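You operate a simulated robot arm through the tools that you are given. There is no shell and no other tool. Be economical: measure what you need, move in short steps, check, and stop when the job is done.

You are at the controls of a simulated two-armed robot. One attempt, no reset.

JOB
Take the blue egg cup from the middle of the island and leave it on the square tile there. Take the pink mug and put it on the white slab. Put the blue sponge on the top of the wooden bench. Put the black mug in the bottom of the sink. Screw the lid back on the coffee jar. Put the tile on the worktop by the kettle away on the top of the grey bench. Put the clay block that says "terracotta" from the top of the wooden bench on the clay end of the island and the clay block that says "porcelain" on the bottom shelf of the open unit. Do these in any order. Set down upright: egg cup, pink mug, black mug, clay block.
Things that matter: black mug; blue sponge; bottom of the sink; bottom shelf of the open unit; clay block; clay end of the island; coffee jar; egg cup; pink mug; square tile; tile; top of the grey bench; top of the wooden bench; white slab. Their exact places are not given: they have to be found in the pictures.

Only the result counts: the job must be done as asked and must still hold three seconds after the hand-in. Knocking over, shifting, dropping, spilling or breaking anything else fails it. A push-on lid holds only when it is set on centred and level and pressed home; a screw cap is set on level and turned clockwise until tight.

ROBOT AND FRAMES
Two 7-joint arms with two-finger parallel grippers on one trunk, on a base that drives. Base frame: it is fixed to the floor where the robot stands at the start and does not move with it; the origin is under the middle of the robot, x ahead of it, y to its left, z up; the surface under the hand at the start is at about z = 0.92. Lengths are in m, angles in rad, forces in N, time in s.
The left shoulder is at the start at [0.057, 0.182, 1.164], the right one opposite. With the tool pointing down near the work surface each hand reaches from about 0.28 to 0.74 m from the robot's upright axis, wherever it stands, measured 20 degrees to its own side. Places, roughly: black mug (12x8x10 cm) [2.6, 1, 1]; blue sponge (10x7x4 cm) [2.6, 0.8, 0.9]; bottom of the sink [2.7, -0.3, 0.7]; bottom shelf of the open unit [2.8, 2, 0.1]; clay block [1.75, 2.75, 1]; clay end of the island [0.8, 1.1, 0.9]; coffee jar [2.75, 1.25, 1]; egg cup [0.75, 0.25, 1]; pink mug (11x7x10 cm) [0.5, 0.3, 1]; square tile [0.5, 0.5, 1]; tile [2.5, 1.75, 1]; top of the grey bench [0.3, 2.8, 0.9]; top of the wooden bench [1.8, 2.8, 0.9]; white slab (15x19x3 cm) [1.1, 0.3, 0.9]. Payload 3.91 kg a hand.
The TCP of each hand is the grasp point between the finger pads, 0.03 m short of the fingertips. In the tool frame z runs along the fingers and y along their closing line. The gripper opens to 0.11 m. The fingers are 0.02 m wide and 0.01 m thick; the gripper's body (0.048 by 0.112 m) begins 0.055 m behind the TCP.
Orientation is that of the tool frame in the base frame, as a unit quaternion [w, x, y, z]. With the fingers straight down and closing along the base's y, the tool's x points along the base's -x, its y along +y and its z along -z.

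CONTROLS
- The arms move only by the tool jog_arm. It takes "left_increments", "right_increments" or both (then of equal length, played together; a hand with none holds still); each is a list of rows, each a list of 3 entries, a list of its own where there are three numbers: the turn, a rotation vector about the tool's x, y, z in units of 180 degrees (1.0 is 180 degrees), then the shift along the tool's x, y, z in units of 500 mm (1.0 is 500 mm), then the finger opening in m, from 0 to 0.11. In form: [[[wx, wy, wz], [tx, ty, tz], jaw], ...]. A call has 1 to 10 rows; each row is the pose to reach, as a shift and turn from the pose commanded when the call began, along the tool's axes at that moment. A call with a number of a shift or a turn outside -1 to 1 is refused whole. Each row takes 0.2 s and may step no farther than 0.05 m and 0.15 rad from the row before; otherwise, or with a gripper value out of range, the whole call is refused. Where a pose cannot be reached the arm comes as near as it can. A force on the tool above 40 N (or 10 N above the force at the start of the call, whichever is more), or a blocked arm, ends the call early, and 0.2 s more pass. The fingers move at their own pace (about 0.072 m/s each) and stop on an object; they squeeze with about 23 N. The grip force told is the motor's: it shows also when the fingers shut on nothing. Time passes only in rows, and 0.2 s behind the last, so rows that repeat a pose let the fingers close. It gives the time, the measured TCP pose, the force on the tool (base axes), the opening and the grip force at its end, in the units of the frame above (readings bear some noise), with the torque about the TCP (base axes, N m) and any sound that the robot's microphone picked up.
- Cameras (640 x 400 px; columns grow to the right, rows downward): "scene" is now at [0.1775, 0.0433, 1.3568]; the picture's right is [0.49, -0.87, 0.00], its down [-0.50, -0.28, -0.82] and it looks along [0.71, 0.41, -0.57] (base axes); focal length 229 px, centre (320, 200). "left" rides on the left gripper at [0.073, -0.017, -0.103] in its tool frame; the picture's right is [0.23, 0.97, 0.00], its down [-0.76, 0.18, -0.62] and it looks along [-0.61, 0.14, 0.78] (tool axes); focal length 222 px, centre (320, 200). "right" rides on the right gripper at [0.072, 0.017, -0.103] in its tool frame; the picture's right is [-0.23, 0.97, 0.00], its down [-0.76, -0.18, -0.62] and it looks along [-0.61, -0.14, 0.78] (tool axes); focal length 222 px, centre (320, 200).
- get_image(camera): a new picture of that camera. The clock stands still meanwhile.
- raise_lower(by): slides the trunk up (or, below 0, down) by that many m; the arms and the scene camera ride with it, the base frame stays. It gives what a move gives, with no picture.
- steer(legs): drives the robot by 1 to 6 legs, each [ahead, left, turn to the left] in m, m and rad, along the robot's own axes; the way and the turn of a leg run together, so that a leg with both is an arc; at most 1.5 m and 3.142 rad a leg. The arms and the cameras ride along, it lands a little off, and it stops where it bumps. It gives what a move gives.
- turn_head(pan, tilt): turns the head with the scene camera to pan (to the left, within 1.396 rad either way) and tilt (down, from -0.506 to 1.204), counted from straight ahead of the robot. It gives what a move gives.
- point_at(camera, pixels): for up to 12 pixels [column, row] of the newest picture of that camera ("zoom" is the newest enlarged one), the place [x, y, z] in the base frame of the surface seen there, good to about 0.002 m. The clock stands still meanwhile.
- zoom(camera, box): a new picture of the part [left, top, right, bottom] of that camera's present view, enlarged. The clock stands still meanwhile.
- finish_job(): hands the job in; it is judged then, once.

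Go step by step. Measure first, check grasps and placings, and put right what went wrong. The budget is 145 turns and 182 pictures, counting those below and the enlarged ones. Unless the task says otherwise, let go and move clear before handing in, and close with one line.

The tools are called after "Call:" as a command line: name --argument value ..., lists and objects as JSON in quotes. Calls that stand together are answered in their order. jog_arm: Moves the arms, as the interface text tells. Its arguments: {"type":"object","properties":{"left_increments":{"type":"array","items":{"type":"array"}},"right_increments":{"type":"array","items":{"type":"array"}}},"required":[]} The other tools are called the same way: raise_lower (by) slides the trunk up or down; steer (legs) drives the base; turn_head (pan, tilt) turns the head that bears the scene camera; get_image (camera) takes a picture; point_at (camera, pixels) gives the place of the surface under pixels of a picture; zoom (camera, box) takes an enlarged picture of a part of a camera's view; finish_job () hands the job in.

At the start:

```text
time: 0.0
left_position: [0.3214, 0.4057, 1.2234]
left_ee_rot: [0.0, -0.001, 1.0, -0.001]
left_ft_force: [0.2, -0.1, -0.8]
left_torque: [0.03, 0.02, 0.01]
left_finger_gap: 0.11
left_finger_force: 0.0
right_position: [0.4315, -0.0038, 1.2348]
right_ee_rot: [0.001, 0.001, 1.0, 0.0]
right_ft_force: [0.0, 0.3, -0.2]
right_torque: [0.01, -0.01, 0.02]
right_finger_gap: 0.11
right_finger_force: 0.1
trunk travel left (down, up): [-0.425, 0.089]
robot x, y, heading: [0.0017, 0.0007, 0.004]
head pan, tilt: [0.517, 0.607]
```

scene: 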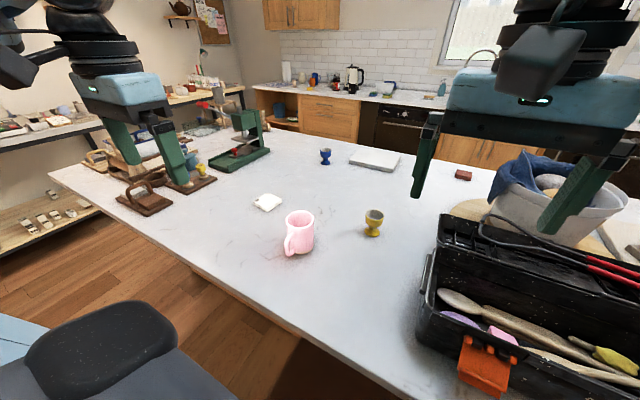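
right: 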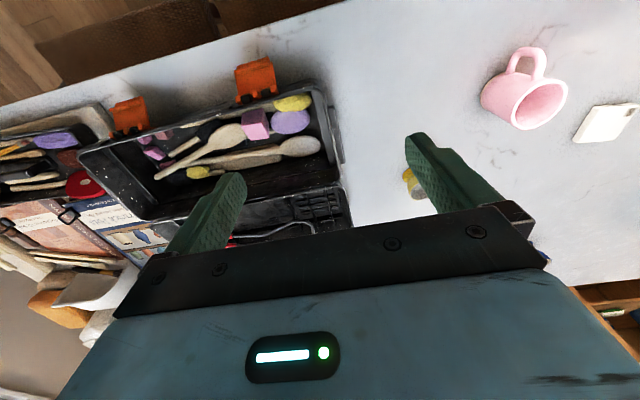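
left: 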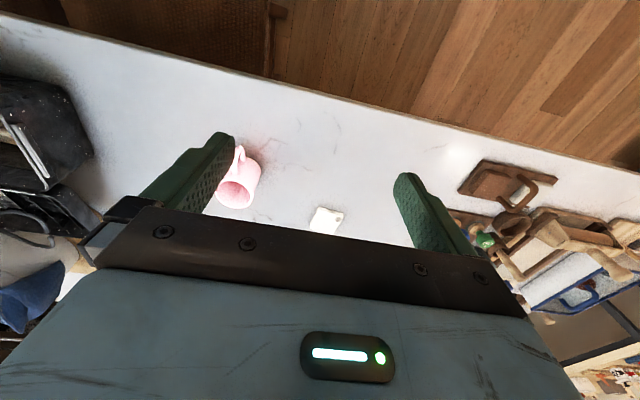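

The scene shows the pink mug near (299,232), the square tile (267,202), the blue egg cup (326,156) and the white slab (375,158). I'll measure these first and zoom in.

Call:
zoom --camera "scene" --box '[230, 130, 430, 260]'

Call:
point_at --camera "scene" --pixels '[[267, 202], [255, 204], [282, 203], [268, 194], [265, 209], [326, 150], [326, 163], [355, 158], [393, 162], [375, 150], [370, 166], [300, 250]]'

```text
3.08 times, centred on (330, 195) of scene
```

zoom: 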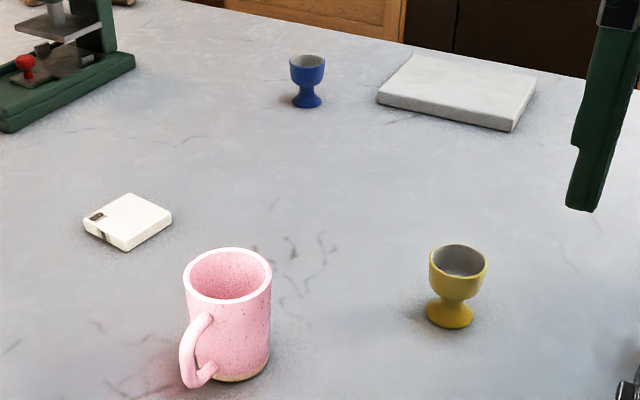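

```text
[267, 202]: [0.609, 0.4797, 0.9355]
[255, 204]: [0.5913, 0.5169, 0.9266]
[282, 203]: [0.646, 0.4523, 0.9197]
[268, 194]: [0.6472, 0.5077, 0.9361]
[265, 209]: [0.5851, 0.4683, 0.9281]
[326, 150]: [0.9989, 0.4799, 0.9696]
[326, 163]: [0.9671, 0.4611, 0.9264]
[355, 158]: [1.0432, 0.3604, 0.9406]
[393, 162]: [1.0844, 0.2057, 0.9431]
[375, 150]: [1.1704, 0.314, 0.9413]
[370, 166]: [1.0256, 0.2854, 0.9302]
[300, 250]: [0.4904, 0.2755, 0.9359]
```

Zoom shows clear edges; I'll measure mug rim, handle, egg-cup rim and slab corners.

Call:
point_at --camera "zoom" --pixels '[[186, 280], [269, 276], [228, 250], [228, 301], [187, 345], [203, 322], [292, 62], [323, 63], [307, 74], [414, 58], [533, 80], [382, 90]]'

Call:
point_at --camera "zoom" --pixels '[[130, 195], [90, 217], [122, 242], [168, 212], [307, 57], [307, 90], [307, 106], [511, 118], [240, 375], [195, 380]]'

```text
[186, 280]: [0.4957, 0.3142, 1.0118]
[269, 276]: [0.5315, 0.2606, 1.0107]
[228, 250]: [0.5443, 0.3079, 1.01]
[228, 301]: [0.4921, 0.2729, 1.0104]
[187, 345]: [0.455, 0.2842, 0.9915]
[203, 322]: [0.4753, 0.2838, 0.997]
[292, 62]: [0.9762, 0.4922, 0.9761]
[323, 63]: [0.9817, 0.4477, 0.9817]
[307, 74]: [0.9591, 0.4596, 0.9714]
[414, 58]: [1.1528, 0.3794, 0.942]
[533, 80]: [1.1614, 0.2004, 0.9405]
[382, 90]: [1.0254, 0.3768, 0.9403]
```

```text
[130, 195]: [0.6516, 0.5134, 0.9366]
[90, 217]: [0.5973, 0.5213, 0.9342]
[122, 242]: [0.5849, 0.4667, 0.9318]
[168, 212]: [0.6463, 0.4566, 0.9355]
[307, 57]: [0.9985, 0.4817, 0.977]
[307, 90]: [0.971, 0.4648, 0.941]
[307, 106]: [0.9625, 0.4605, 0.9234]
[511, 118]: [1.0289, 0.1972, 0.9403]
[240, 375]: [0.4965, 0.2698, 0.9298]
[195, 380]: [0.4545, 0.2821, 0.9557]
```

The pink mug's axis is at about (0.516, 0.289) with its rim at z=1.011 and the handle toward -x. I'll bring the left hand above it and check how near the yellow cup is.

Call:
point_at --camera "zoom" --pixels '[[430, 265], [486, 265], [458, 248], [458, 280]]'

Call:
jog_arm --left_increments '[[[0, 0, 0], [-0.078, -0.046, 0], 0.11], [[0, 0, 0], [-0.156, -0.092, 0], 0.11], [[0, 0, 0], [-0.234, -0.138, 0], 0.11], [[0, 0, 0], [-0.312, -0.184, 0], 0.11], [[0, 0, 0], [-0.389, -0.233, 0.03], 0.11], [[0, 0, 0], [-0.389, -0.233, 0.12], 0.11], [[0, 0, 0], [-0.389, -0.233, 0.21], 0.11], [[0, 0, 0], [-0.389, -0.233, 0.27], 0.11]]'

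Call:
get_image --camera "left"

Call:
get_image --camera "scene"

```text
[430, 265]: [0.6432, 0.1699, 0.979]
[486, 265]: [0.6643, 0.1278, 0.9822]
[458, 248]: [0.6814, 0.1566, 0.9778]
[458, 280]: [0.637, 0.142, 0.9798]
```

```text
time: 1.8
left_position: [0.5171, 0.2904, 1.0875]
left_ee_rot: [0.0, -0.001, 1.0, 0.0]
left_ft_force: [-0.4, -0.3, 0.7]
left_torque: [-0.03, 0.0, 0.0]
left_finger_gap: 0.11
left_finger_force: 0.1
right_position: [0.4319, -0.0048, 1.2332]
right_ee_rot: [0.0, 0.0, 1.0, 0.0]
right_ft_force: [1.0, -0.4, -0.4]
right_torque: [0.02, -0.02, 0.02]
right_finger_gap: 0.11
right_finger_force: 0.0
trunk travel left (down, up): [-0.425, 0.089]
robot x, y, heading: [-0.0003, 0.0003, 0.001]
head pan, tilt: [0.517, 0.607]
```

```text
177 pictures are left
```

left: 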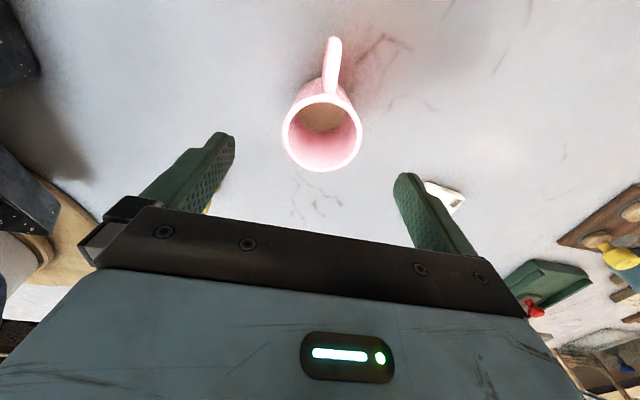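

```text
176 pictures are left
```

scene: 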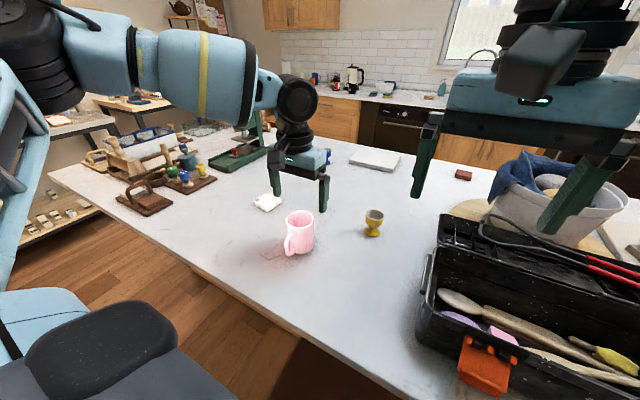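

The mug rim is seen at about (322,131) in the left view; a quick check of the centre, then descend and close.

Call:
point_at --camera "left" --pixels '[[286, 130], [358, 132], [322, 97], [322, 167], [335, 45], [320, 125]]'

```text
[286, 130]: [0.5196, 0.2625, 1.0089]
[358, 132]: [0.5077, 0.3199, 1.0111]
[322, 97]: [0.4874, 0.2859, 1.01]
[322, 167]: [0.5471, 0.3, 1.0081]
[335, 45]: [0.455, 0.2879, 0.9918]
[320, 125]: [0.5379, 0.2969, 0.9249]
```

Centre confirmed at (0.516,0.292); descending to z≈0.972 and closing.

Call:
jog_arm --left_increments '[[[0, 0, 0], [0, 0.003, 0.09], 0.11], [[0, 0, 0], [0, 0.003, 0.17], 0.11], [[0, 0, 0], [0, 0.003, 0.23], 0.11], [[0, 0, 0], [0, 0.003, 0.23], 0.05], [[0, 0, 0], [0, 0.003, 0.23], 0.05], [[0, 0, 0], [0, 0.003, 0.23], 0.05], [[0, 0, 0], [0, 0.003, 0.23], 0.05]]'

```text
time: 3.4
left_position: [0.5151, 0.2894, 0.9736]
left_ee_rot: [0.0, -0.001, 1.0, 0.0]
left_ft_force: [-0.5, 1.1, 0.6]
left_torque: [-0.03, 0.02, 0.01]
left_finger_gap: 0.0668
left_finger_force: 22.8
right_position: [0.4308, -0.0032, 1.2343]
right_ee_rot: [-0.001, 0.0, 1.0, -0.001]
right_ft_force: [-0.3, 0.8, -0.3]
right_torque: [-0.01, -0.01, 0.02]
right_finger_gap: 0.1101
right_finger_force: 0.1
trunk travel left (down, up): [-0.425, 0.089]
robot x, y, heading: [0.0005, -0.002, -0.001]
head pan, tilt: [0.517, 0.607]
```

Grip holds (gap 0.067). Lift, retract, then survey to plan the drive.

Call:
jog_arm --left_increments '[[[0, 0, 0], [0, 0, -0.08], 0.05], [[0, 0, 0], [0, 0, -0.17], 0.05], [[0, 0, 0], [0, 0, -0.26], 0.05], [[0, 0, 0], [0, 0, -0.35], 0.05], [[0, 0, 0], [0, 0, -0.44], 0.05], [[0, 0, 0], [0.09, 0, -0.46], 0.05], [[0, 0, 0], [0.18, 0, -0.46], 0.05], [[0, 0, 0], [0.27, 0, -0.46], 0.05], [[0, 0, 0], [0.36, 0, -0.46], 0.05]]'

Call:
turn_head --pan 1.3 --tilt 0.5

Call:
get_image --camera "scene"

Call:
turn_head --pan 0.4 --tilt 0.3

Call:
get_image --camera "scene"

```text
time: 5.4
left_position: [0.3354, 0.2881, 1.2056]
left_ee_rot: [0.002, -0.002, 1.0, 0.0]
left_ft_force: [-0.4, 0.7, -2.4]
left_torque: [0.02, -0.04, 0.01]
left_finger_gap: 0.0668
left_finger_force: 22.4
right_position: [0.4302, -0.0038, 1.2337]
right_ee_rot: [0.001, 0.0, 1.0, 0.0]
right_ft_force: [-0.5, 0.5, 0.0]
right_torque: [-0.01, -0.03, 0.0]
right_finger_gap: 0.1102
right_finger_force: 0.0
trunk travel left (down, up): [-0.425, 0.089]
robot x, y, heading: [-0.0002, -0.0005, 0.005]
head pan, tilt: [0.517, 0.607]
```

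```text
time: 6.5
left_position: [0.3381, 0.2881, 1.2049]
left_ee_rot: [0.0, -0.001, 1.0, 0.0]
left_ft_force: [0.1, 0.2, -2.8]
left_torque: [0.0, 0.0, 0.02]
left_finger_gap: 0.0663
left_finger_force: 23.3
right_position: [0.4317, -0.0029, 1.2339]
right_ee_rot: [0.001, 0.001, 1.0, 0.0]
right_ft_force: [0.1, 0.0, -0.1]
right_torque: [0.0, 0.0, 0.0]
right_finger_gap: 0.1102
right_finger_force: 0.1
trunk travel left (down, up): [-0.425, 0.089]
robot x, y, heading: [-0.0, -0.0013, 0.0]
head pan, tilt: [1.3, 0.499]
```

```text
175 pictures are left
```

scene: 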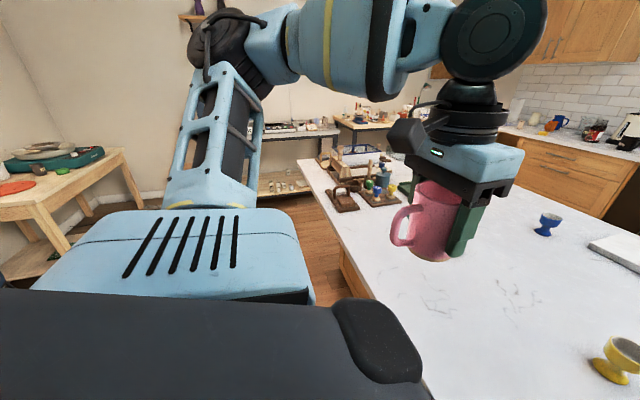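

```text
time: 7.7
left_position: [0.3371, 0.2865, 1.2036]
left_ee_rot: [0.0, -0.001, 1.0, 0.0]
left_ft_force: [-0.3, -0.1, -1.9]
left_torque: [0.02, 0.02, 0.0]
left_finger_gap: 0.0666
left_finger_force: 23.5
right_position: [0.4324, -0.0033, 1.233]
right_ee_rot: [0.0, 0.001, 1.0, 0.0]
right_ft_force: [0.5, 0.0, -0.4]
right_torque: [-0.02, -0.01, 0.0]
right_finger_gap: 0.1101
right_finger_force: 0.1
trunk travel left (down, up): [-0.425, 0.089]
robot x, y, heading: [0.0016, 0.0029, 0.002]
head pan, tilt: [0.4, 0.3]
```

```text
174 pictures are left
```

scene: 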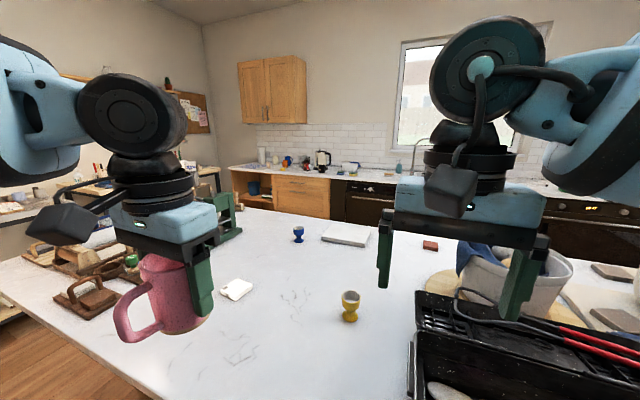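

I'll measure island extents and floor gaps.

Call:
point_at --camera "scene" --pixels '[[95, 328], [148, 390], [30, 255], [270, 212], [380, 226], [440, 232], [265, 207], [300, 212], [330, 205], [230, 222], [35, 210], [10, 265]]'

Call:
turn_head --pan 0.9 --tilt 0.45

Call:
get_image --camera "scene"

```text
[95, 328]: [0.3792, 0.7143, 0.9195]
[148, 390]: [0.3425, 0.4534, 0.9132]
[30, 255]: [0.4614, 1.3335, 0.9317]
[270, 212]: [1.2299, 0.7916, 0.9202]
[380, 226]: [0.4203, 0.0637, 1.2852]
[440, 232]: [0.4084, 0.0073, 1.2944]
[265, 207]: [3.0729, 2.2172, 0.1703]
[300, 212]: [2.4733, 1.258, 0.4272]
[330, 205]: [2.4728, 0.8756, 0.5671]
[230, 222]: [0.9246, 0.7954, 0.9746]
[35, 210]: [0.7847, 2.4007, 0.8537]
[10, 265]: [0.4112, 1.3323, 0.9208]
```

```text
time: 8.7
left_position: [0.3371, 0.2873, 1.205]
left_ee_rot: [0.0, -0.001, 1.0, 0.0]
left_ft_force: [-0.5, -0.6, -3.1]
left_torque: [-0.01, 0.01, 0.01]
left_finger_gap: 0.0667
left_finger_force: 23.2
right_position: [0.4316, -0.0038, 1.2334]
right_ee_rot: [-0.001, 0.0, 1.0, -0.001]
right_ft_force: [0.3, -0.6, -0.5]
right_torque: [-0.01, -0.02, -0.03]
right_finger_gap: 0.11
right_finger_force: 0.1
trunk travel left (down, up): [-0.425, 0.089]
robot x, y, heading: [-0.0007, -0.002, -0.004]
head pan, tilt: [0.901, 0.45]
```

```text
173 pictures are left
```

scene: 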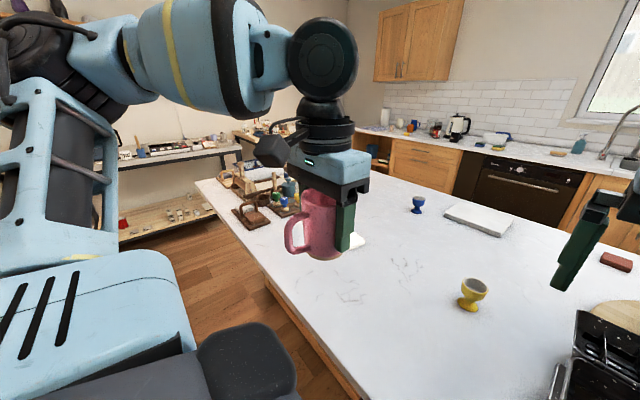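

The island spans x 0.34–1.24 and ends at y≈1.35; benches begin at y≈2.4. I'll check what's to the left and behind before driving.

Call:
point_at --camera "scene" --pixels '[[212, 182], [285, 172], [240, 150], [130, 240], [160, 220], [130, 160], [225, 150], [380, 155], [395, 165], [245, 165], [290, 182], [238, 175]]'

Call:
turn_head --pan 1.39 --tilt 0.35

Call:
get_image --camera "scene"

Call:
point_at --camera "scene" --pixels '[[60, 210], [100, 190], [130, 180], [20, 240], [160, 220], [340, 215], [300, 230], [320, 140], [270, 130], [360, 170]]'

```text
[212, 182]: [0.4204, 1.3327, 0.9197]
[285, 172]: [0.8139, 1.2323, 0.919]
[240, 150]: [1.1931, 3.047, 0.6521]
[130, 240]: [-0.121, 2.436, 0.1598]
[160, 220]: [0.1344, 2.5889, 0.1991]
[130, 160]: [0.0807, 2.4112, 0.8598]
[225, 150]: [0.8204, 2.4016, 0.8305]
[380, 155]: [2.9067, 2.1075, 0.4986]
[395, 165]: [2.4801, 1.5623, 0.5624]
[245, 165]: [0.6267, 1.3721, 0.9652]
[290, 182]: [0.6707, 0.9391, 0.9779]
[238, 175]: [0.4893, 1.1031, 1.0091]
```

```text
time: 9.6
left_position: [0.3372, 0.2879, 1.2047]
left_ee_rot: [0.0, -0.001, 1.0, 0.001]
left_ft_force: [-0.8, -0.9, -2.5]
left_torque: [-0.04, -0.02, -0.01]
left_finger_gap: 0.0664
left_finger_force: 22.7
right_position: [0.4313, -0.0051, 1.2356]
right_ee_rot: [0.0, -0.001, 1.0, 0.0]
right_ft_force: [0.1, 0.5, 0.0]
right_torque: [-0.03, 0.02, 0.02]
right_finger_gap: 0.1101
right_finger_force: 0.0
trunk travel left (down, up): [-0.425, 0.089]
robot x, y, heading: [-0.0005, 0.0007, 0.001]
head pan, tilt: [1.389, 0.351]
```

```text
172 pictures are left
```

scene: 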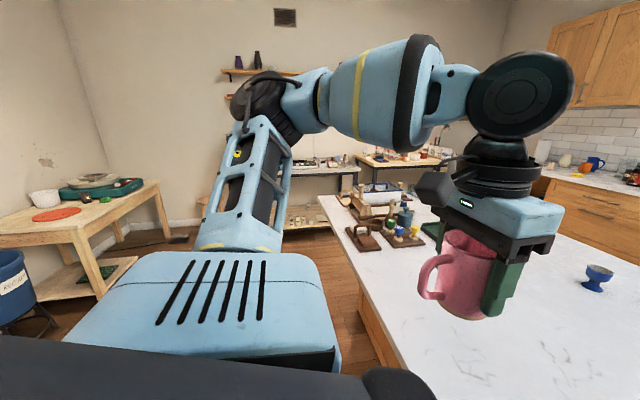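

```text
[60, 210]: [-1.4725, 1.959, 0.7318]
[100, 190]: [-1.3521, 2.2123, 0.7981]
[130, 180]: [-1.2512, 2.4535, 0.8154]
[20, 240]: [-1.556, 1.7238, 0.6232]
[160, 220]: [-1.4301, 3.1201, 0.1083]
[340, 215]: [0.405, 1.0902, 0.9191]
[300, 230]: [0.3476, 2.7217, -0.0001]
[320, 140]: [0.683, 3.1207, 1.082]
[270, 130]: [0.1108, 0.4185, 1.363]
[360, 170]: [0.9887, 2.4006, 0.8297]
```

Way is clear: back off, go left to y≈1.87, then ahead down the corridor to x≈1.85.

Call:
steer --legs '[[-0.25, 0, 0], [0, 1.0, 0], [0, 0.87, 0], [1.05, 0, 0], [1.05, 0, 0]]'

Call:
turn_head --pan 0 --tilt 0.45

Call:
get_image --camera "scene"

Call:
turn_head --pan 0.95 --tilt 0.45

Call:
get_image --camera "scene"

```text
time: 37.8
left_position: [2.1646, 2.173, 1.2051]
left_ee_rot: [0.0, 0.001, 1.0, 0.0]
left_ft_force: [-0.2, -0.4, -2.6]
left_torque: [-0.01, -0.02, 0.02]
left_finger_gap: 0.0662
left_finger_force: 23.5
right_position: [2.2582, 1.8806, 1.2347]
right_ee_rot: [0.0, 0.001, 1.0, -0.001]
right_ft_force: [0.1, -0.2, -0.5]
right_torque: [-0.01, 0.0, 0.02]
right_finger_gap: 0.11
right_finger_force: 0.0
trunk travel left (down, up): [-0.425, 0.089]
robot x, y, heading: [1.8258, 1.8864, -0.003]
head pan, tilt: [1.389, 0.351]
```

```text
time: 39.4
left_position: [2.1646, 2.1721, 1.2045]
left_ee_rot: [0.0, 0.001, 1.0, 0.0]
left_ft_force: [0.5, -1.0, -3.6]
left_torque: [0.02, -0.02, 0.01]
left_finger_gap: 0.0661
left_finger_force: 23.1
right_position: [2.2583, 1.8813, 1.234]
right_ee_rot: [0.001, 0.002, 1.0, 0.0]
right_ft_force: [0.2, 0.2, -0.2]
right_torque: [-0.03, 0.01, 0.01]
right_finger_gap: 0.1098
right_finger_force: 0.0
trunk travel left (down, up): [-0.425, 0.089]
robot x, y, heading: [1.8235, 1.8882, -0.006]
head pan, tilt: [0.0, 0.45]
```

```text
171 pictures are left
```

scene: 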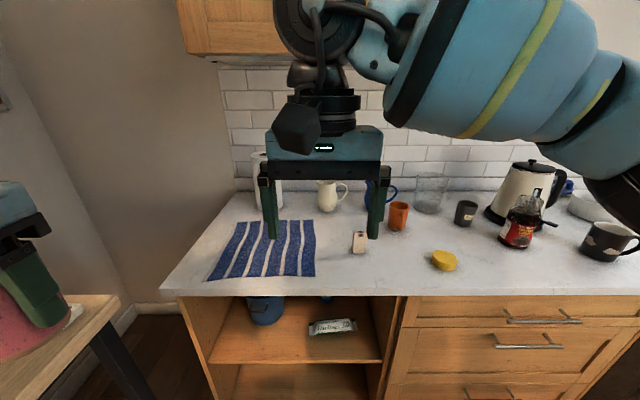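

```text
time: 40.6
left_position: [2.1641, 2.1724, 1.2048]
left_ee_rot: [0.0, 0.002, 1.0, 0.0]
left_ft_force: [-0.7, 0.3, -2.6]
left_torque: [0.02, -0.03, 0.0]
left_finger_gap: 0.066
left_finger_force: 23.1
right_position: [2.2576, 1.881, 1.2342]
right_ee_rot: [-0.001, 0.002, 1.0, 0.0]
right_ft_force: [0.6, 0.3, 0.0]
right_torque: [0.0, 0.02, -0.04]
right_finger_gap: 0.1099
right_finger_force: 0.2
trunk travel left (down, up): [-0.425, 0.089]
robot x, y, heading: [1.8259, 1.888, -0.001]
head pan, tilt: [0.949, 0.45]
```

```text
170 pictures are left
```

scene: 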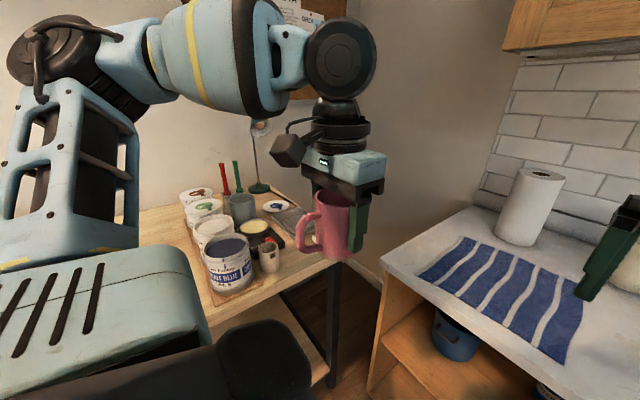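

The worktop is in view (tile-like piece at (358,240), jar at (521,215), black mug at (608,240)). Now I slide right to y≈1, turn to face the island's far side and approach.

Call:
steer --legs '[[0, -0.9, 0], [0, 0, -1.57], [0, 0, -1.57], [0, 0.5, 0], [0.15, 0, 0]]'

Call:
turn_head --pan 0.0 --tilt 0.7

Call:
get_image --camera "scene"

```text
time: 61.9
left_position: [1.3168, 0.2085, 1.2057]
left_ee_rot: [-0.001, 1.0, -0.004, 0.001]
left_ft_force: [-0.4, 0.3, -1.7]
left_torque: [0.03, 0.03, -0.03]
left_finger_gap: 0.0657
left_finger_force: 23.7
right_position: [1.2259, 0.5005, 1.2339]
right_ee_rot: [0.001, 1.0, -0.005, -0.001]
right_ft_force: [-0.6, -0.2, -0.1]
right_torque: [-0.02, 0.01, -0.02]
right_finger_gap: 0.1097
right_finger_force: 0.0
trunk travel left (down, up): [-0.425, 0.089]
robot x, y, heading: [1.6551, 0.4955, 3.131]
head pan, tilt: [0.949, 0.45]
```

```text
time: 63.1
left_position: [1.3153, 0.2084, 1.2038]
left_ee_rot: [0.0, 1.0, -0.005, 0.0]
left_ft_force: [-0.1, 0.5, -2.3]
left_torque: [0.03, 0.0, 0.0]
left_finger_gap: 0.066
left_finger_force: 22.9
right_position: [1.2246, 0.5007, 1.2344]
right_ee_rot: [0.001, 1.0, -0.006, -0.001]
right_ft_force: [-0.7, 0.5, -0.4]
right_torque: [0.0, 0.0, 0.04]
right_finger_gap: 0.11
right_finger_force: 0.0
trunk travel left (down, up): [-0.425, 0.089]
robot x, y, heading: [1.6577, 0.492, 3.133]
head pan, tilt: [0.0, 0.7]
```

```text
169 pictures are left
```

scene: 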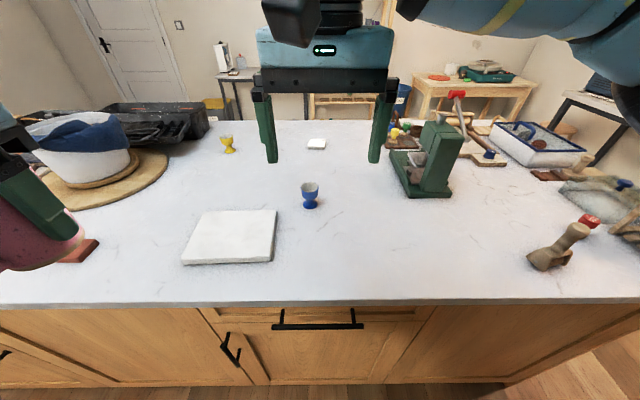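

The slab spans (182–277, 210–265) and the egg cup is at (310,194). I'll re-measure both from here.

Call:
point_at --camera "scene" --pixels '[[208, 212], [274, 212], [271, 258], [186, 261], [231, 237], [303, 185], [317, 185], [310, 190], [310, 181], [310, 207], [250, 300], [80, 250]]'

```text
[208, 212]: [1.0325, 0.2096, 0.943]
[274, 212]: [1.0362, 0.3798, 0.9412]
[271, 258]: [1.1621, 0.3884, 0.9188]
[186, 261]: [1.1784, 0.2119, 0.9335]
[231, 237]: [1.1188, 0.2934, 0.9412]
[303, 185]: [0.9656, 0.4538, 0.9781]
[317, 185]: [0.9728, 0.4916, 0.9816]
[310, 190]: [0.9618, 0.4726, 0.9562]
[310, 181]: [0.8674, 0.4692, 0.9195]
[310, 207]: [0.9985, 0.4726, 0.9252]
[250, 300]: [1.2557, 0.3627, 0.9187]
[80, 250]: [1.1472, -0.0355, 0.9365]
```

Slab centre ≈ (1.095,0.29), top z 0.941. Moving the mug over it and down to just above.

Call:
jog_arm --left_increments '[[[0, 0, 0], [-0.077, -0.027, 0], 0.05], [[0, 0, 0], [-0.153, -0.055, 0], 0.05], [[0, 0, 0], [-0.23, -0.082, 0], 0.05], [[0, 0, 0], [-0.306, -0.11, 0], 0.05], [[0, 0, 0], [-0.383, -0.137, 0.02], 0.05], [[0, 0, 0], [-0.46, -0.164, 0.06], 0.05], [[0, 0, 0], [-0.46, -0.164, 0.15], 0.05], [[0, 0, 0], [-0.46, -0.164, 0.24], 0.05], [[0, 0, 0], [-0.46, -0.164, 0.33], 0.05], [[0, 0, 0], [-0.46, -0.164, 0.395], 0.05]]'

Call:
get_image --camera "scene"

```text
time: 65.3
left_position: [1.087, 0.2932, 1.006]
left_ee_rot: [0.001, 1.0, -0.004, 0.001]
left_ft_force: [-0.2, 0.7, -2.5]
left_torque: [0.0, -0.02, -0.02]
left_finger_gap: 0.0661
left_finger_force: 23.5
left hand out of reach, approached as far as the arm can: row 6, 7
right_position: [1.2242, 0.5008, 1.2317]
right_ee_rot: [0.0, 1.0, -0.005, 0.001]
right_ft_force: [-0.2, 0.7, -0.5]
right_torque: [-0.04, 0.0, 0.0]
right_finger_gap: 0.11
right_finger_force: 0.0
trunk travel left (down, up): [-0.425, 0.089]
robot x, y, heading: [1.6574, 0.4951, 3.132]
head pan, tilt: [0.0, 0.7]
```

```text
168 pictures are left
```

scene: 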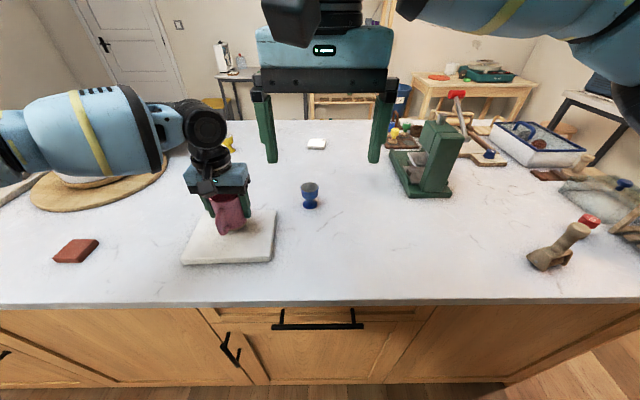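

Mug is over the slab about 1 cm up. Lower to contact, open, and see the force.

Call:
jog_arm --left_increments '[[[0, 0, 0], [0, 0, 0.01], 0.05], [[0, 0, 0], [0, 0, 0.018], 0.05], [[0, 0, 0], [0, 0, 0.022], 0.05], [[0, 0, 0], [0, 0, 0.022], 0.05]]'

```text
time: 66.3
left_position: [1.0878, 0.2931, 0.996]
left_ee_rot: [0.0, 1.0, -0.006, 0.0]
left_ft_force: [-0.4, 0.1, -3.2]
left_torque: [-0.04, 0.01, 0.0]
left_finger_gap: 0.0657
left_finger_force: 23.4
right_position: [1.2249, 0.5003, 1.235]
right_ee_rot: [0.0, 1.0, -0.005, -0.001]
right_ft_force: [0.6, 0.1, 0.2]
right_torque: [-0.01, 0.0, 0.01]
right_finger_gap: 0.11
right_finger_force: 0.2
trunk travel left (down, up): [-0.425, 0.089]
robot x, y, heading: [1.6597, 0.4908, 3.132]
head pan, tilt: [0.0, 0.7]
```

Call:
jog_arm --left_increments '[[[0, 0, 0], [0, 0, 0.004], 0.05], [[0, 0, 0], [0, 0, 0.008], 0.05], [[0, 0, 0], [0, 0, 0.008], 0.05]]'

```text
time: 67.1
left_position: [1.0875, 0.2926, 0.9955]
left_ee_rot: [-0.001, 1.0, -0.004, -0.003]
left_ft_force: [-1.3, -3.2, 16.1]
left_torque: [0.12, -0.09, -0.01]
left_finger_gap: 0.0658
left_finger_force: 22.6
right_position: [1.227, 0.5011, 1.2346]
right_ee_rot: [0.0, 1.0, -0.005, -0.001]
right_ft_force: [-0.1, -0.4, -0.7]
right_torque: [0.01, 0.02, 0.02]
right_finger_gap: 0.1102
right_finger_force: 0.2
trunk travel left (down, up): [-0.425, 0.089]
robot x, y, heading: [1.6598, 0.4926, 3.129]
head pan, tilt: [0.0, 0.7]
```

Contact (16 N). Open, rise, and retract the left hand.

Call:
jog_arm --left_increments '[[[0, 0, 0], [0, 0, 0.004], 0.09], [[0, 0, 0], [0, 0, 0.0], 0.1], [[0, 0, 0], [0, 0, -0.02], 0.1], [[0, 0, 0], [0, 0, -0.11], 0.1], [[0, 0, 0], [0, 0, -0.2], 0.1], [[0, 0, 0], [0, 0, -0.29], 0.1], [[0, 0, 0], [0.08, 0, -0.34], 0.1], [[0, 0, 0], [0.17, 0, -0.38], 0.1], [[0, 0, 0], [0.26, 0, -0.42], 0.1], [[0, 0, 0], [0.35, 0, -0.42], 0.1]]'

Call:
steer --legs '[[0.04, 0.2, 0]]'

Call:
get_image --camera "scene"

Call:
get_image --camera "right"

```text
time: 69.3
left_position: [1.2618, 0.2922, 1.2047]
left_ee_rot: [0.0, 1.0, -0.005, -0.001]
left_ft_force: [-0.3, -0.7, -0.5]
left_torque: [0.03, 0.03, 0.03]
left_finger_gap: 0.1
left_finger_force: 0.1
left hand out of reach, approached as far as the arm can: row 6
right_position: [1.2264, 0.5009, 1.2344]
right_ee_rot: [0.0, 1.0, -0.006, -0.002]
right_ft_force: [0.1, -0.1, 0.0]
right_torque: [0.03, 0.02, 0.02]
right_finger_gap: 0.11
right_finger_force: 0.1
trunk travel left (down, up): [-0.425, 0.089]
robot x, y, heading: [1.6581, 0.4911, 3.127]
head pan, tilt: [0.0, 0.7]
```

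```text
time: 71.8
left_position: [1.2182, 0.0887, 1.2037]
left_ee_rot: [-0.001, 1.0, -0.005, -0.001]
left_ft_force: [-0.5, -0.2, -0.2]
left_torque: [-0.03, 0.0, -0.01]
left_finger_gap: 0.1001
left_finger_force: 0.0
right_position: [1.1825, 0.2977, 1.234]
right_ee_rot: [0.0, 1.0, -0.006, -0.001]
right_ft_force: [-0.2, 0.1, -0.3]
right_torque: [-0.04, -0.04, 0.01]
right_finger_gap: 0.1102
right_finger_force: 0.1
trunk travel left (down, up): [-0.425, 0.089]
robot x, y, heading: [1.6139, 0.2902, 3.124]
head pan, tilt: [0.0, 0.7]
```

```text
167 pictures are left
```

scene: 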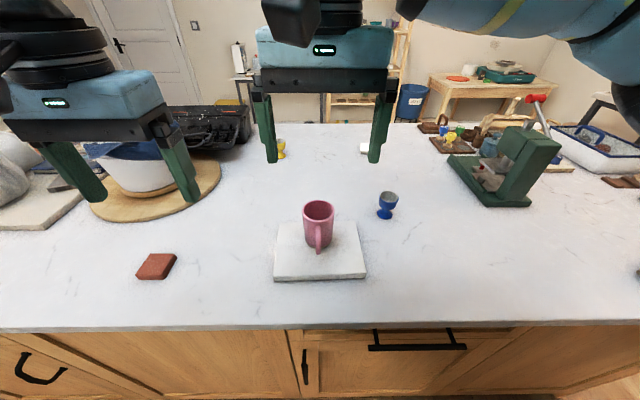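

```text
166 pictures are left
```

right: 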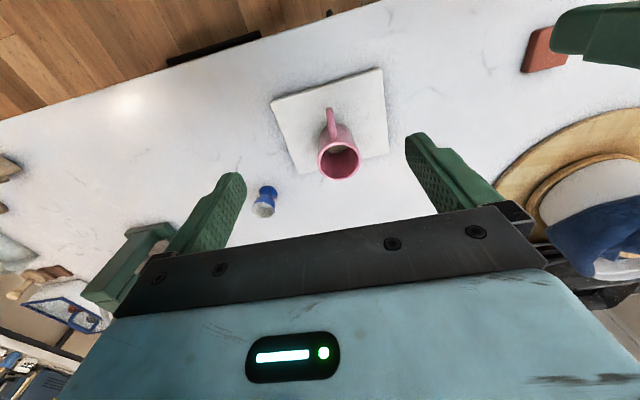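

Mug stands on the slab. Now bring the right hand above the egg cup at (0.978,0.472).

Call:
point_at --camera "scene" --pixels '[[380, 194], [397, 194], [388, 190], [388, 199], [386, 215]]'

Call:
jog_arm --right_increments '[[[0, 0, 0], [-0.0, -0.08, 0.03], 0.11], [[0, 0, 0], [-0.04, -0.16, 0.06], 0.11], [[0, 0, 0], [-0.09, -0.24, 0.09], 0.11], [[0, 0, 0], [-0.16, -0.29, 0.12], 0.11], [[0, 0, 0], [-0.24, -0.32, 0.15], 0.11], [[0, 0, 0], [-0.32, -0.343, 0.18], 0.11], [[0, 0, 0], [-0.4, -0.343, 0.21], 0.11], [[0, 0, 0], [-0.413, -0.343, 0.28], 0.11], [[0, 0, 0], [-0.413, -0.343, 0.34], 0.11]]'

Call:
get_image --camera "right"

```text
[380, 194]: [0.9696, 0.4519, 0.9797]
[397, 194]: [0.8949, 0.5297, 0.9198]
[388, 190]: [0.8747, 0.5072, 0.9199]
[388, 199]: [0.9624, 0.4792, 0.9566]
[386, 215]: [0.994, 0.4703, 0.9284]
```

```text
time: 73.8
left_position: [1.2178, 0.0913, 1.2033]
left_ee_rot: [0.001, 1.0, -0.005, -0.001]
left_ft_force: [-0.5, 0.0, 0.4]
left_torque: [-0.02, 0.0, 0.01]
left_finger_gap: 0.1
left_finger_force: 0.1
right_position: [0.9772, 0.4726, 1.0621]
right_ee_rot: [0.0, 1.0, -0.005, -0.001]
right_ft_force: [-1.0, -0.7, -0.3]
right_torque: [0.02, 0.0, 0.0]
right_finger_gap: 0.1101
right_finger_force: 0.1
trunk travel left (down, up): [-0.425, 0.089]
robot x, y, heading: [1.6164, 0.292, 3.13]
head pan, tilt: [0.0, 0.7]
```

```text
165 pictures are left
```

right: 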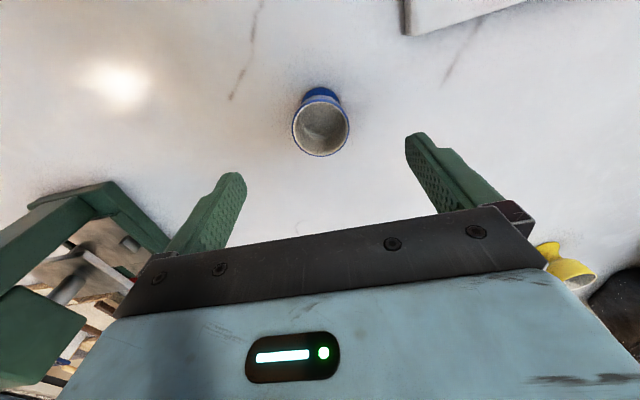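

Cup rim centre is at about (321,127) in the right view; check then descend.

Call:
point_at --camera "right" --pixels '[[295, 127], [347, 127], [321, 152], [321, 103], [90, 195]]'

Call:
jog_arm --right_increments '[[[0, 0, 0], [0.004, 0, 0.07], 0.1], [[0, 0, 0], [0.004, 0, 0.13], 0.09], [[0, 0, 0], [0.004, 0, 0.19], 0.09], [[0, 0, 0], [0.004, 0, 0.19], 0.09]]'

```text
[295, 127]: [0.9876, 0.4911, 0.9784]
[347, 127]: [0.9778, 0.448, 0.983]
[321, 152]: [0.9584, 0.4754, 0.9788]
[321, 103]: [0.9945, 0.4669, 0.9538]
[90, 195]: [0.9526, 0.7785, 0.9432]
```

```text
time: 74.8
left_position: [1.2177, 0.0896, 1.203]
left_ee_rot: [0.0, 1.0, -0.006, -0.001]
left_ft_force: [-0.4, 0.4, 1.0]
left_torque: [-0.01, 0.04, -0.02]
left_finger_gap: 0.0998
left_finger_force: 0.0
right_position: [0.9792, 0.4741, 0.9679]
right_ee_rot: [0.0, 1.0, -0.006, -0.001]
right_ft_force: [1.1, 0.3, -0.4]
right_torque: [-0.01, 0.0, 0.01]
right_finger_gap: 0.09
right_finger_force: 0.1
trunk travel left (down, up): [-0.425, 0.089]
robot x, y, heading: [1.6168, 0.2899, 3.128]
head pan, tilt: [0.0, 0.7]
```

Well centred; close, then lift and retract.

Call:
jog_arm --right_increments '[[[0, 0, 0], [0.004, 0.007, 0], 0.06], [[0, 0, 0], [0.004, 0.007, 0], 0.03], [[0, 0, 0], [0.004, 0.007, 0], 0.03], [[0, 0, 0], [0.004, 0.007, 0], 0.03], [[0, 0, 0], [0.004, 0.007, 0], 0.03]]'

Call:
jog_arm --right_increments '[[[0, 0, 0], [0, 0, -0.06], 0.03], [[0, 0, 0], [0, 0, -0.14], 0.03], [[0, 0, 0], [0, 0, -0.22], 0.03], [[0, 0, 0], [0.03, 0, -0.3], 0.03], [[0, 0, 0], [0.1, 0, -0.37], 0.03], [[0, 0, 0], [0.18, 0, -0.41], 0.03], [[0, 0, 0], [0.26, 0, -0.44], 0.03], [[0, 0, 0], [0.33, 0, -0.46], 0.03], [[0, 0, 0], [0.41, 0, -0.48], 0.03], [[0, 0, 0], [0.41, 0, -0.48], 0.03]]'

Call:
get_image --camera "right"

```text
time: 76.0
left_position: [1.2174, 0.09, 1.2042]
left_ee_rot: [0.0, 1.0, -0.005, 0.0]
left_ft_force: [-0.4, 0.8, -0.4]
left_torque: [0.02, -0.01, 0.0]
left_finger_gap: 0.0999
left_finger_force: 0.1
right_position: [0.9832, 0.4698, 0.9689]
right_ee_rot: [-0.001, 1.0, -0.006, -0.001]
right_ft_force: [0.6, -1.2, 0.3]
right_torque: [0.0, -0.04, -0.01]
right_finger_gap: 0.0486
right_finger_force: 23.4
trunk travel left (down, up): [-0.425, 0.089]
robot x, y, heading: [1.6111, 0.2873, 3.13]
head pan, tilt: [0.0, 0.7]
```

```text
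time: 78.2
left_position: [1.2163, 0.0879, 1.2044]
left_ee_rot: [0.0, 1.0, -0.006, 0.001]
left_ft_force: [0.0, -0.3, -0.1]
left_torque: [0.03, -0.02, -0.01]
left_finger_gap: 0.1
left_finger_force: 0.0
right_position: [1.186, 0.4673, 1.2073]
right_ee_rot: [0.0, 1.0, -0.006, 0.0]
right_ft_force: [0.1, 0.2, -0.8]
right_torque: [-0.01, -0.04, 0.02]
right_finger_gap: 0.0483
right_finger_force: 23.1
trunk travel left (down, up): [-0.425, 0.089]
robot x, y, heading: [1.6119, 0.2882, 3.127]
head pan, tilt: [0.0, 0.7]
```

```text
164 pictures are left
```

right: 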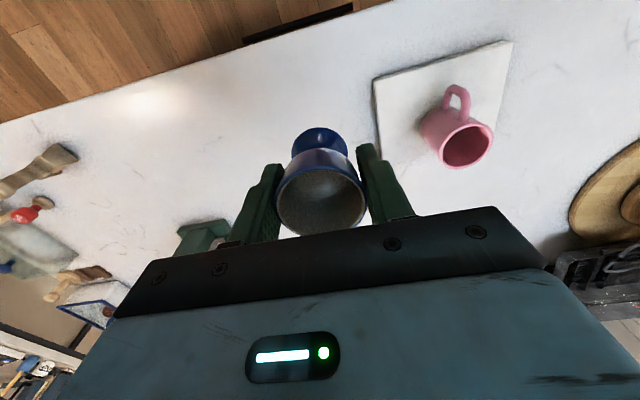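

Egg cup held upright in the right hand. Holding it, I'll turn to the kitchen side to do the black mug and sponge with the left hand.

Call:
steer --legs '[[-0.24, 0, 0], [0, 0, 1.58], [0, 0, 1.58], [0.2, 0.45, 0]]'

Call:
turn_head --pan 0.3 --tilt 0.6

Call:
get_image --camera "scene"

Call:
turn_head --pan -0.8 --tilt 0.6

Call:
get_image --camera "scene"

```text
time: 91.6
left_position: [2.4708, 0.9166, 1.2045]
left_ee_rot: [0.0, 0.014, 1.0, 0.0]
left_ft_force: [-0.4, 0.1, -1.2]
left_torque: [-0.01, -0.02, 0.0]
left_finger_gap: 0.1001
left_finger_force: 0.1
right_position: [2.4954, 0.5365, 1.2067]
right_ee_rot: [0.001, 0.014, 1.0, 0.0]
right_ft_force: [0.9, -0.5, -0.4]
right_torque: [0.04, -0.02, -0.02]
right_finger_gap: 0.0484
right_finger_force: 22.9
trunk travel left (down, up): [-0.425, 0.089]
robot x, y, heading: [2.0689, 0.7244, -0.031]
head pan, tilt: [0.0, 0.7]
```

```text
time: 92.4
left_position: [2.4701, 0.9159, 1.2039]
left_ee_rot: [0.001, 0.014, 1.0, 0.0]
left_ft_force: [1.5, 0.4, -1.1]
left_torque: [-0.04, -0.01, 0.04]
left_finger_gap: 0.1001
left_finger_force: 0.0
right_position: [2.4955, 0.5371, 1.2067]
right_ee_rot: [0.001, 0.014, 1.0, 0.001]
right_ft_force: [-0.5, -0.4, -0.9]
right_torque: [0.0, 0.01, 0.02]
right_finger_gap: 0.0481
right_finger_force: 23.1
trunk travel left (down, up): [-0.425, 0.089]
robot x, y, heading: [2.0692, 0.7245, -0.023]
head pan, tilt: [0.3, 0.6]
```

```text
163 pictures are left
```

scene: 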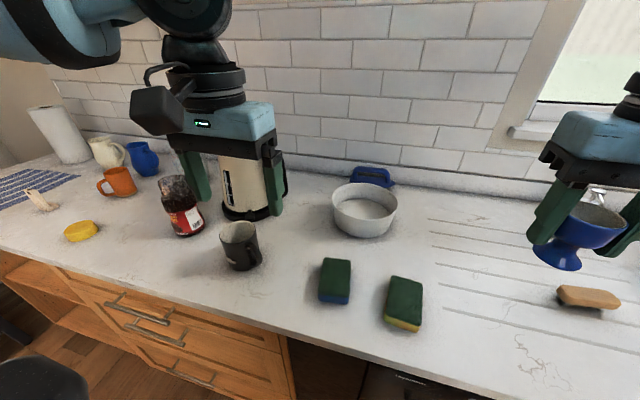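

```text
time: 93.7
left_position: [2.4705, 0.9167, 1.2049]
left_ee_rot: [0.0, 0.013, 1.0, 0.0]
left_ft_force: [0.0, -0.2, 0.2]
left_torque: [0.01, 0.01, -0.01]
left_finger_gap: 0.1
left_finger_force: 0.0
right_position: [2.4942, 0.5362, 1.2073]
right_ee_rot: [0.001, 0.014, 1.0, 0.0]
right_ft_force: [0.6, -0.4, -0.3]
right_torque: [-0.01, 0.0, 0.02]
right_finger_gap: 0.0482
right_finger_force: 22.3
trunk travel left (down, up): [-0.425, 0.089]
robot x, y, heading: [2.0702, 0.7261, -0.027]
head pan, tilt: [-0.799, 0.6]
```

```text
162 pictures are left
```

scene: 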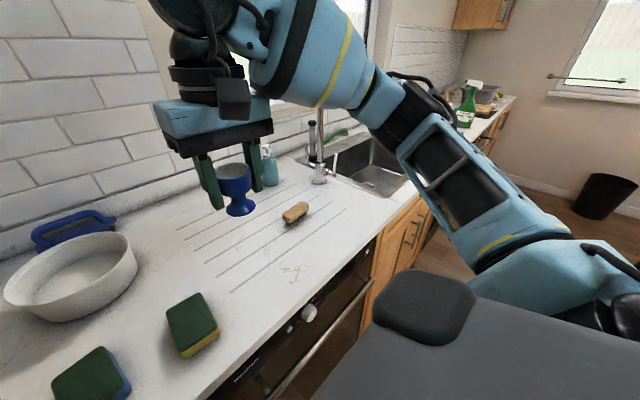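

The blue sponge (green-topped, blue body) was at (336,280), and the black mug at (240,245). Look closer at them.

Call:
turn_head --pan 0.3 --tilt 0.75

Call:
zoom --camera "scene" --box '[130, 120, 450, 320]'

Call:
get_image --camera "left"

```text
time: 95.0
left_position: [2.4696, 0.9185, 1.2052]
left_ee_rot: [-0.001, 0.014, 1.0, 0.0]
left_ft_force: [-0.6, -0.5, 0.5]
left_torque: [-0.02, 0.01, -0.01]
left_finger_gap: 0.0999
left_finger_force: 0.0
right_position: [2.4954, 0.5375, 1.2069]
right_ee_rot: [0.0, 0.014, 1.0, -0.001]
right_ft_force: [0.8, 0.7, -0.8]
right_torque: [0.0, -0.03, -0.01]
right_finger_gap: 0.048
right_finger_force: 22.8
trunk travel left (down, up): [-0.425, 0.089]
robot x, y, heading: [2.0717, 0.7248, -0.033]
head pan, tilt: [0.3, 0.75]
```

```text
2.00 times, centred on (290, 220) of scene
```

zoom: 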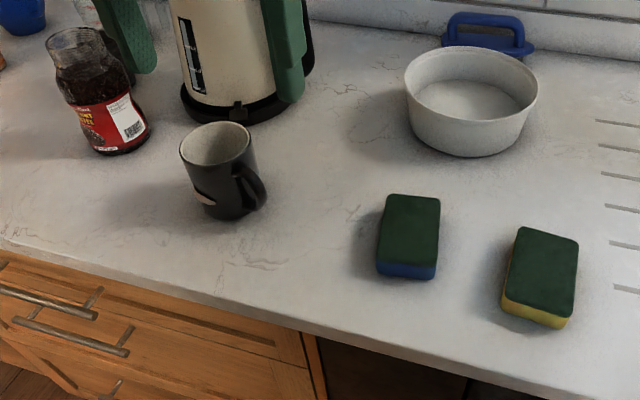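

```text
160 pictures are left
```

left: 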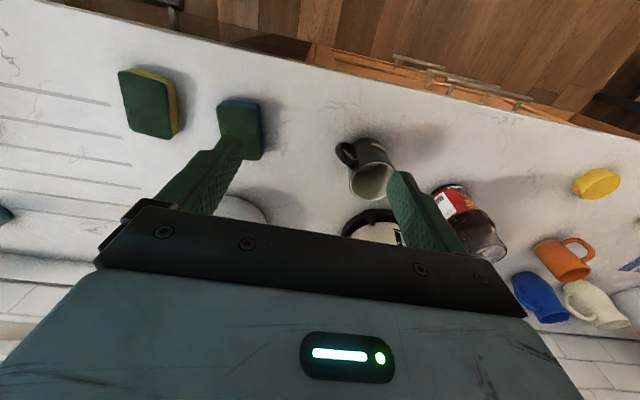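

Call:
point_at --camera "zoom" --pixels '[[182, 150], [251, 135], [218, 124], [213, 163], [258, 185], [388, 197], [437, 200], [434, 262], [379, 258], [408, 275], [225, 212], [245, 115]]'

Call:
point_at --camera "zoom" --pixels '[[330, 300], [380, 320], [265, 205], [430, 150], [408, 265], [100, 45], [60, 45]]'

```text
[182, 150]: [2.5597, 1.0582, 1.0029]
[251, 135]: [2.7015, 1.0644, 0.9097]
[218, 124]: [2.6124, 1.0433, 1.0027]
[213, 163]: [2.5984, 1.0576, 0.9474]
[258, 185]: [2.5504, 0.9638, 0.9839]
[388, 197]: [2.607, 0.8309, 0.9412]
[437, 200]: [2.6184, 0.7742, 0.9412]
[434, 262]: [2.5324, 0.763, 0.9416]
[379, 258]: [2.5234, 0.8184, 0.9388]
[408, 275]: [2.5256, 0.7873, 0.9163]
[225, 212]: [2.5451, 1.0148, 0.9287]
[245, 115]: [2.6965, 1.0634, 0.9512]
```

```text
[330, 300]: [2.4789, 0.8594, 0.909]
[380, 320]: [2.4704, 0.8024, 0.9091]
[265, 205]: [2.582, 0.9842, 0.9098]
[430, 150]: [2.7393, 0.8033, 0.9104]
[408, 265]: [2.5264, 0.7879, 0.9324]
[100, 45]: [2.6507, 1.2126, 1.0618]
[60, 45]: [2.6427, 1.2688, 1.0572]
```

Call:
point_at --camera "left" --pixels '[[351, 184], [372, 163], [368, 199], [358, 166], [347, 145], [349, 158], [388, 168], [343, 152]]'

Call:
zoom --camera "left" --box '[300, 110, 460, 210]'

```text
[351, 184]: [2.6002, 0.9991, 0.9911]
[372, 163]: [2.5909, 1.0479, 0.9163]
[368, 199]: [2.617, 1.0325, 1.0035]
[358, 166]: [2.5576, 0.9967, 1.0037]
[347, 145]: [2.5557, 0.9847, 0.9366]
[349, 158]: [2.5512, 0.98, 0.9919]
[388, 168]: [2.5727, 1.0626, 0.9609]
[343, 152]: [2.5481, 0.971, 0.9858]
```

```text
4.00 times, centred on (380, 160) of left
```

zoom: 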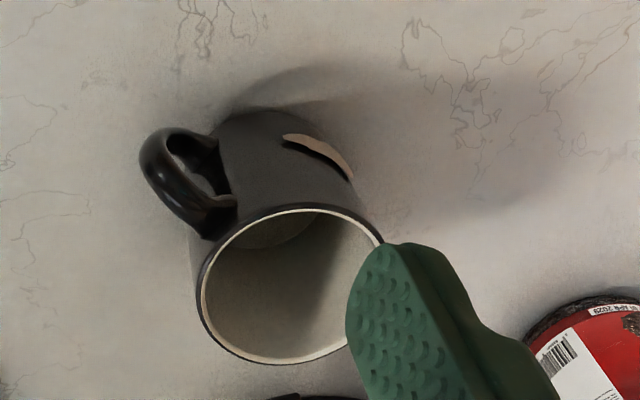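

Black mug axis ≈ (2.579,1.026), rim z 1.003, handle toward (-0.42,-0.91). I'll turn the left hand ~41° CCW so the fingers avoid the handle, and hover above it.

Call:
jog_arm --left_increments '[[[0, 0, -0.046], [-0.05, 0.05, 0], 0.11], [[0, 0, -0.092], [-0.1, 0.1, 0.02], 0.11], [[0, 0, -0.138], [-0.15, 0.15, 0.05], 0.11], [[0, 0, -0.185], [-0.2, 0.2, 0.1], 0.11], [[0, 0, -0.231], [-0.212, 0.222, 0.17], 0.11], [[0, 0, -0.231], [-0.212, 0.222, 0.25], 0.11], [[0, 0, -0.231], [-0.212, 0.222, 0.25], 0.11]]'

Call:
get_image --camera "left"

Call:
get_image --camera "scene"

```text
time: 96.6
left_position: [2.5803, 1.0259, 1.0778]
left_ee_rot: [0.002, -0.342, 0.94, 0.0]
left_ft_force: [-0.9, 0.8, 0.4]
left_torque: [0.01, -0.03, -0.02]
left_finger_gap: 0.11
left_finger_force: 0.0
right_position: [2.4943, 0.5377, 1.2065]
right_ee_rot: [0.002, 0.013, 1.0, -0.001]
right_ft_force: [0.7, 0.7, -1.3]
right_torque: [0.02, 0.0, 0.02]
right_finger_gap: 0.0482
right_finger_force: 23.3
trunk travel left (down, up): [-0.425, 0.089]
robot x, y, heading: [2.0692, 0.7213, -0.028]
head pan, tilt: [0.3, 0.75]
```

```text
158 pictures are left
```

left: 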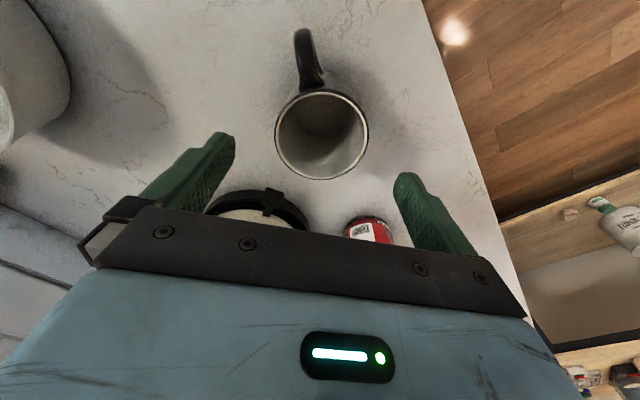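

```text
157 pictures are left
```

scene: 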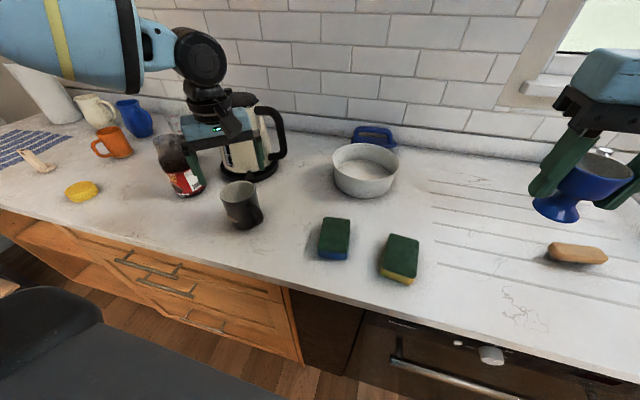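

Call:
point_at --camera "left" --pixels '[[277, 135], [366, 135], [322, 92], [322, 177], [250, 195], [271, 200], [360, 225], [240, 212]]'

```text
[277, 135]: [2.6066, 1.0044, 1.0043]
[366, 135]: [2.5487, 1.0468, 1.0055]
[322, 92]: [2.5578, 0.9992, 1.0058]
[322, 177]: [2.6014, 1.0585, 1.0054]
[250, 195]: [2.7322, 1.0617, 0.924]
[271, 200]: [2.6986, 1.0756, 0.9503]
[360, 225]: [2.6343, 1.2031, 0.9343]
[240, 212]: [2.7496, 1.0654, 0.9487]
```

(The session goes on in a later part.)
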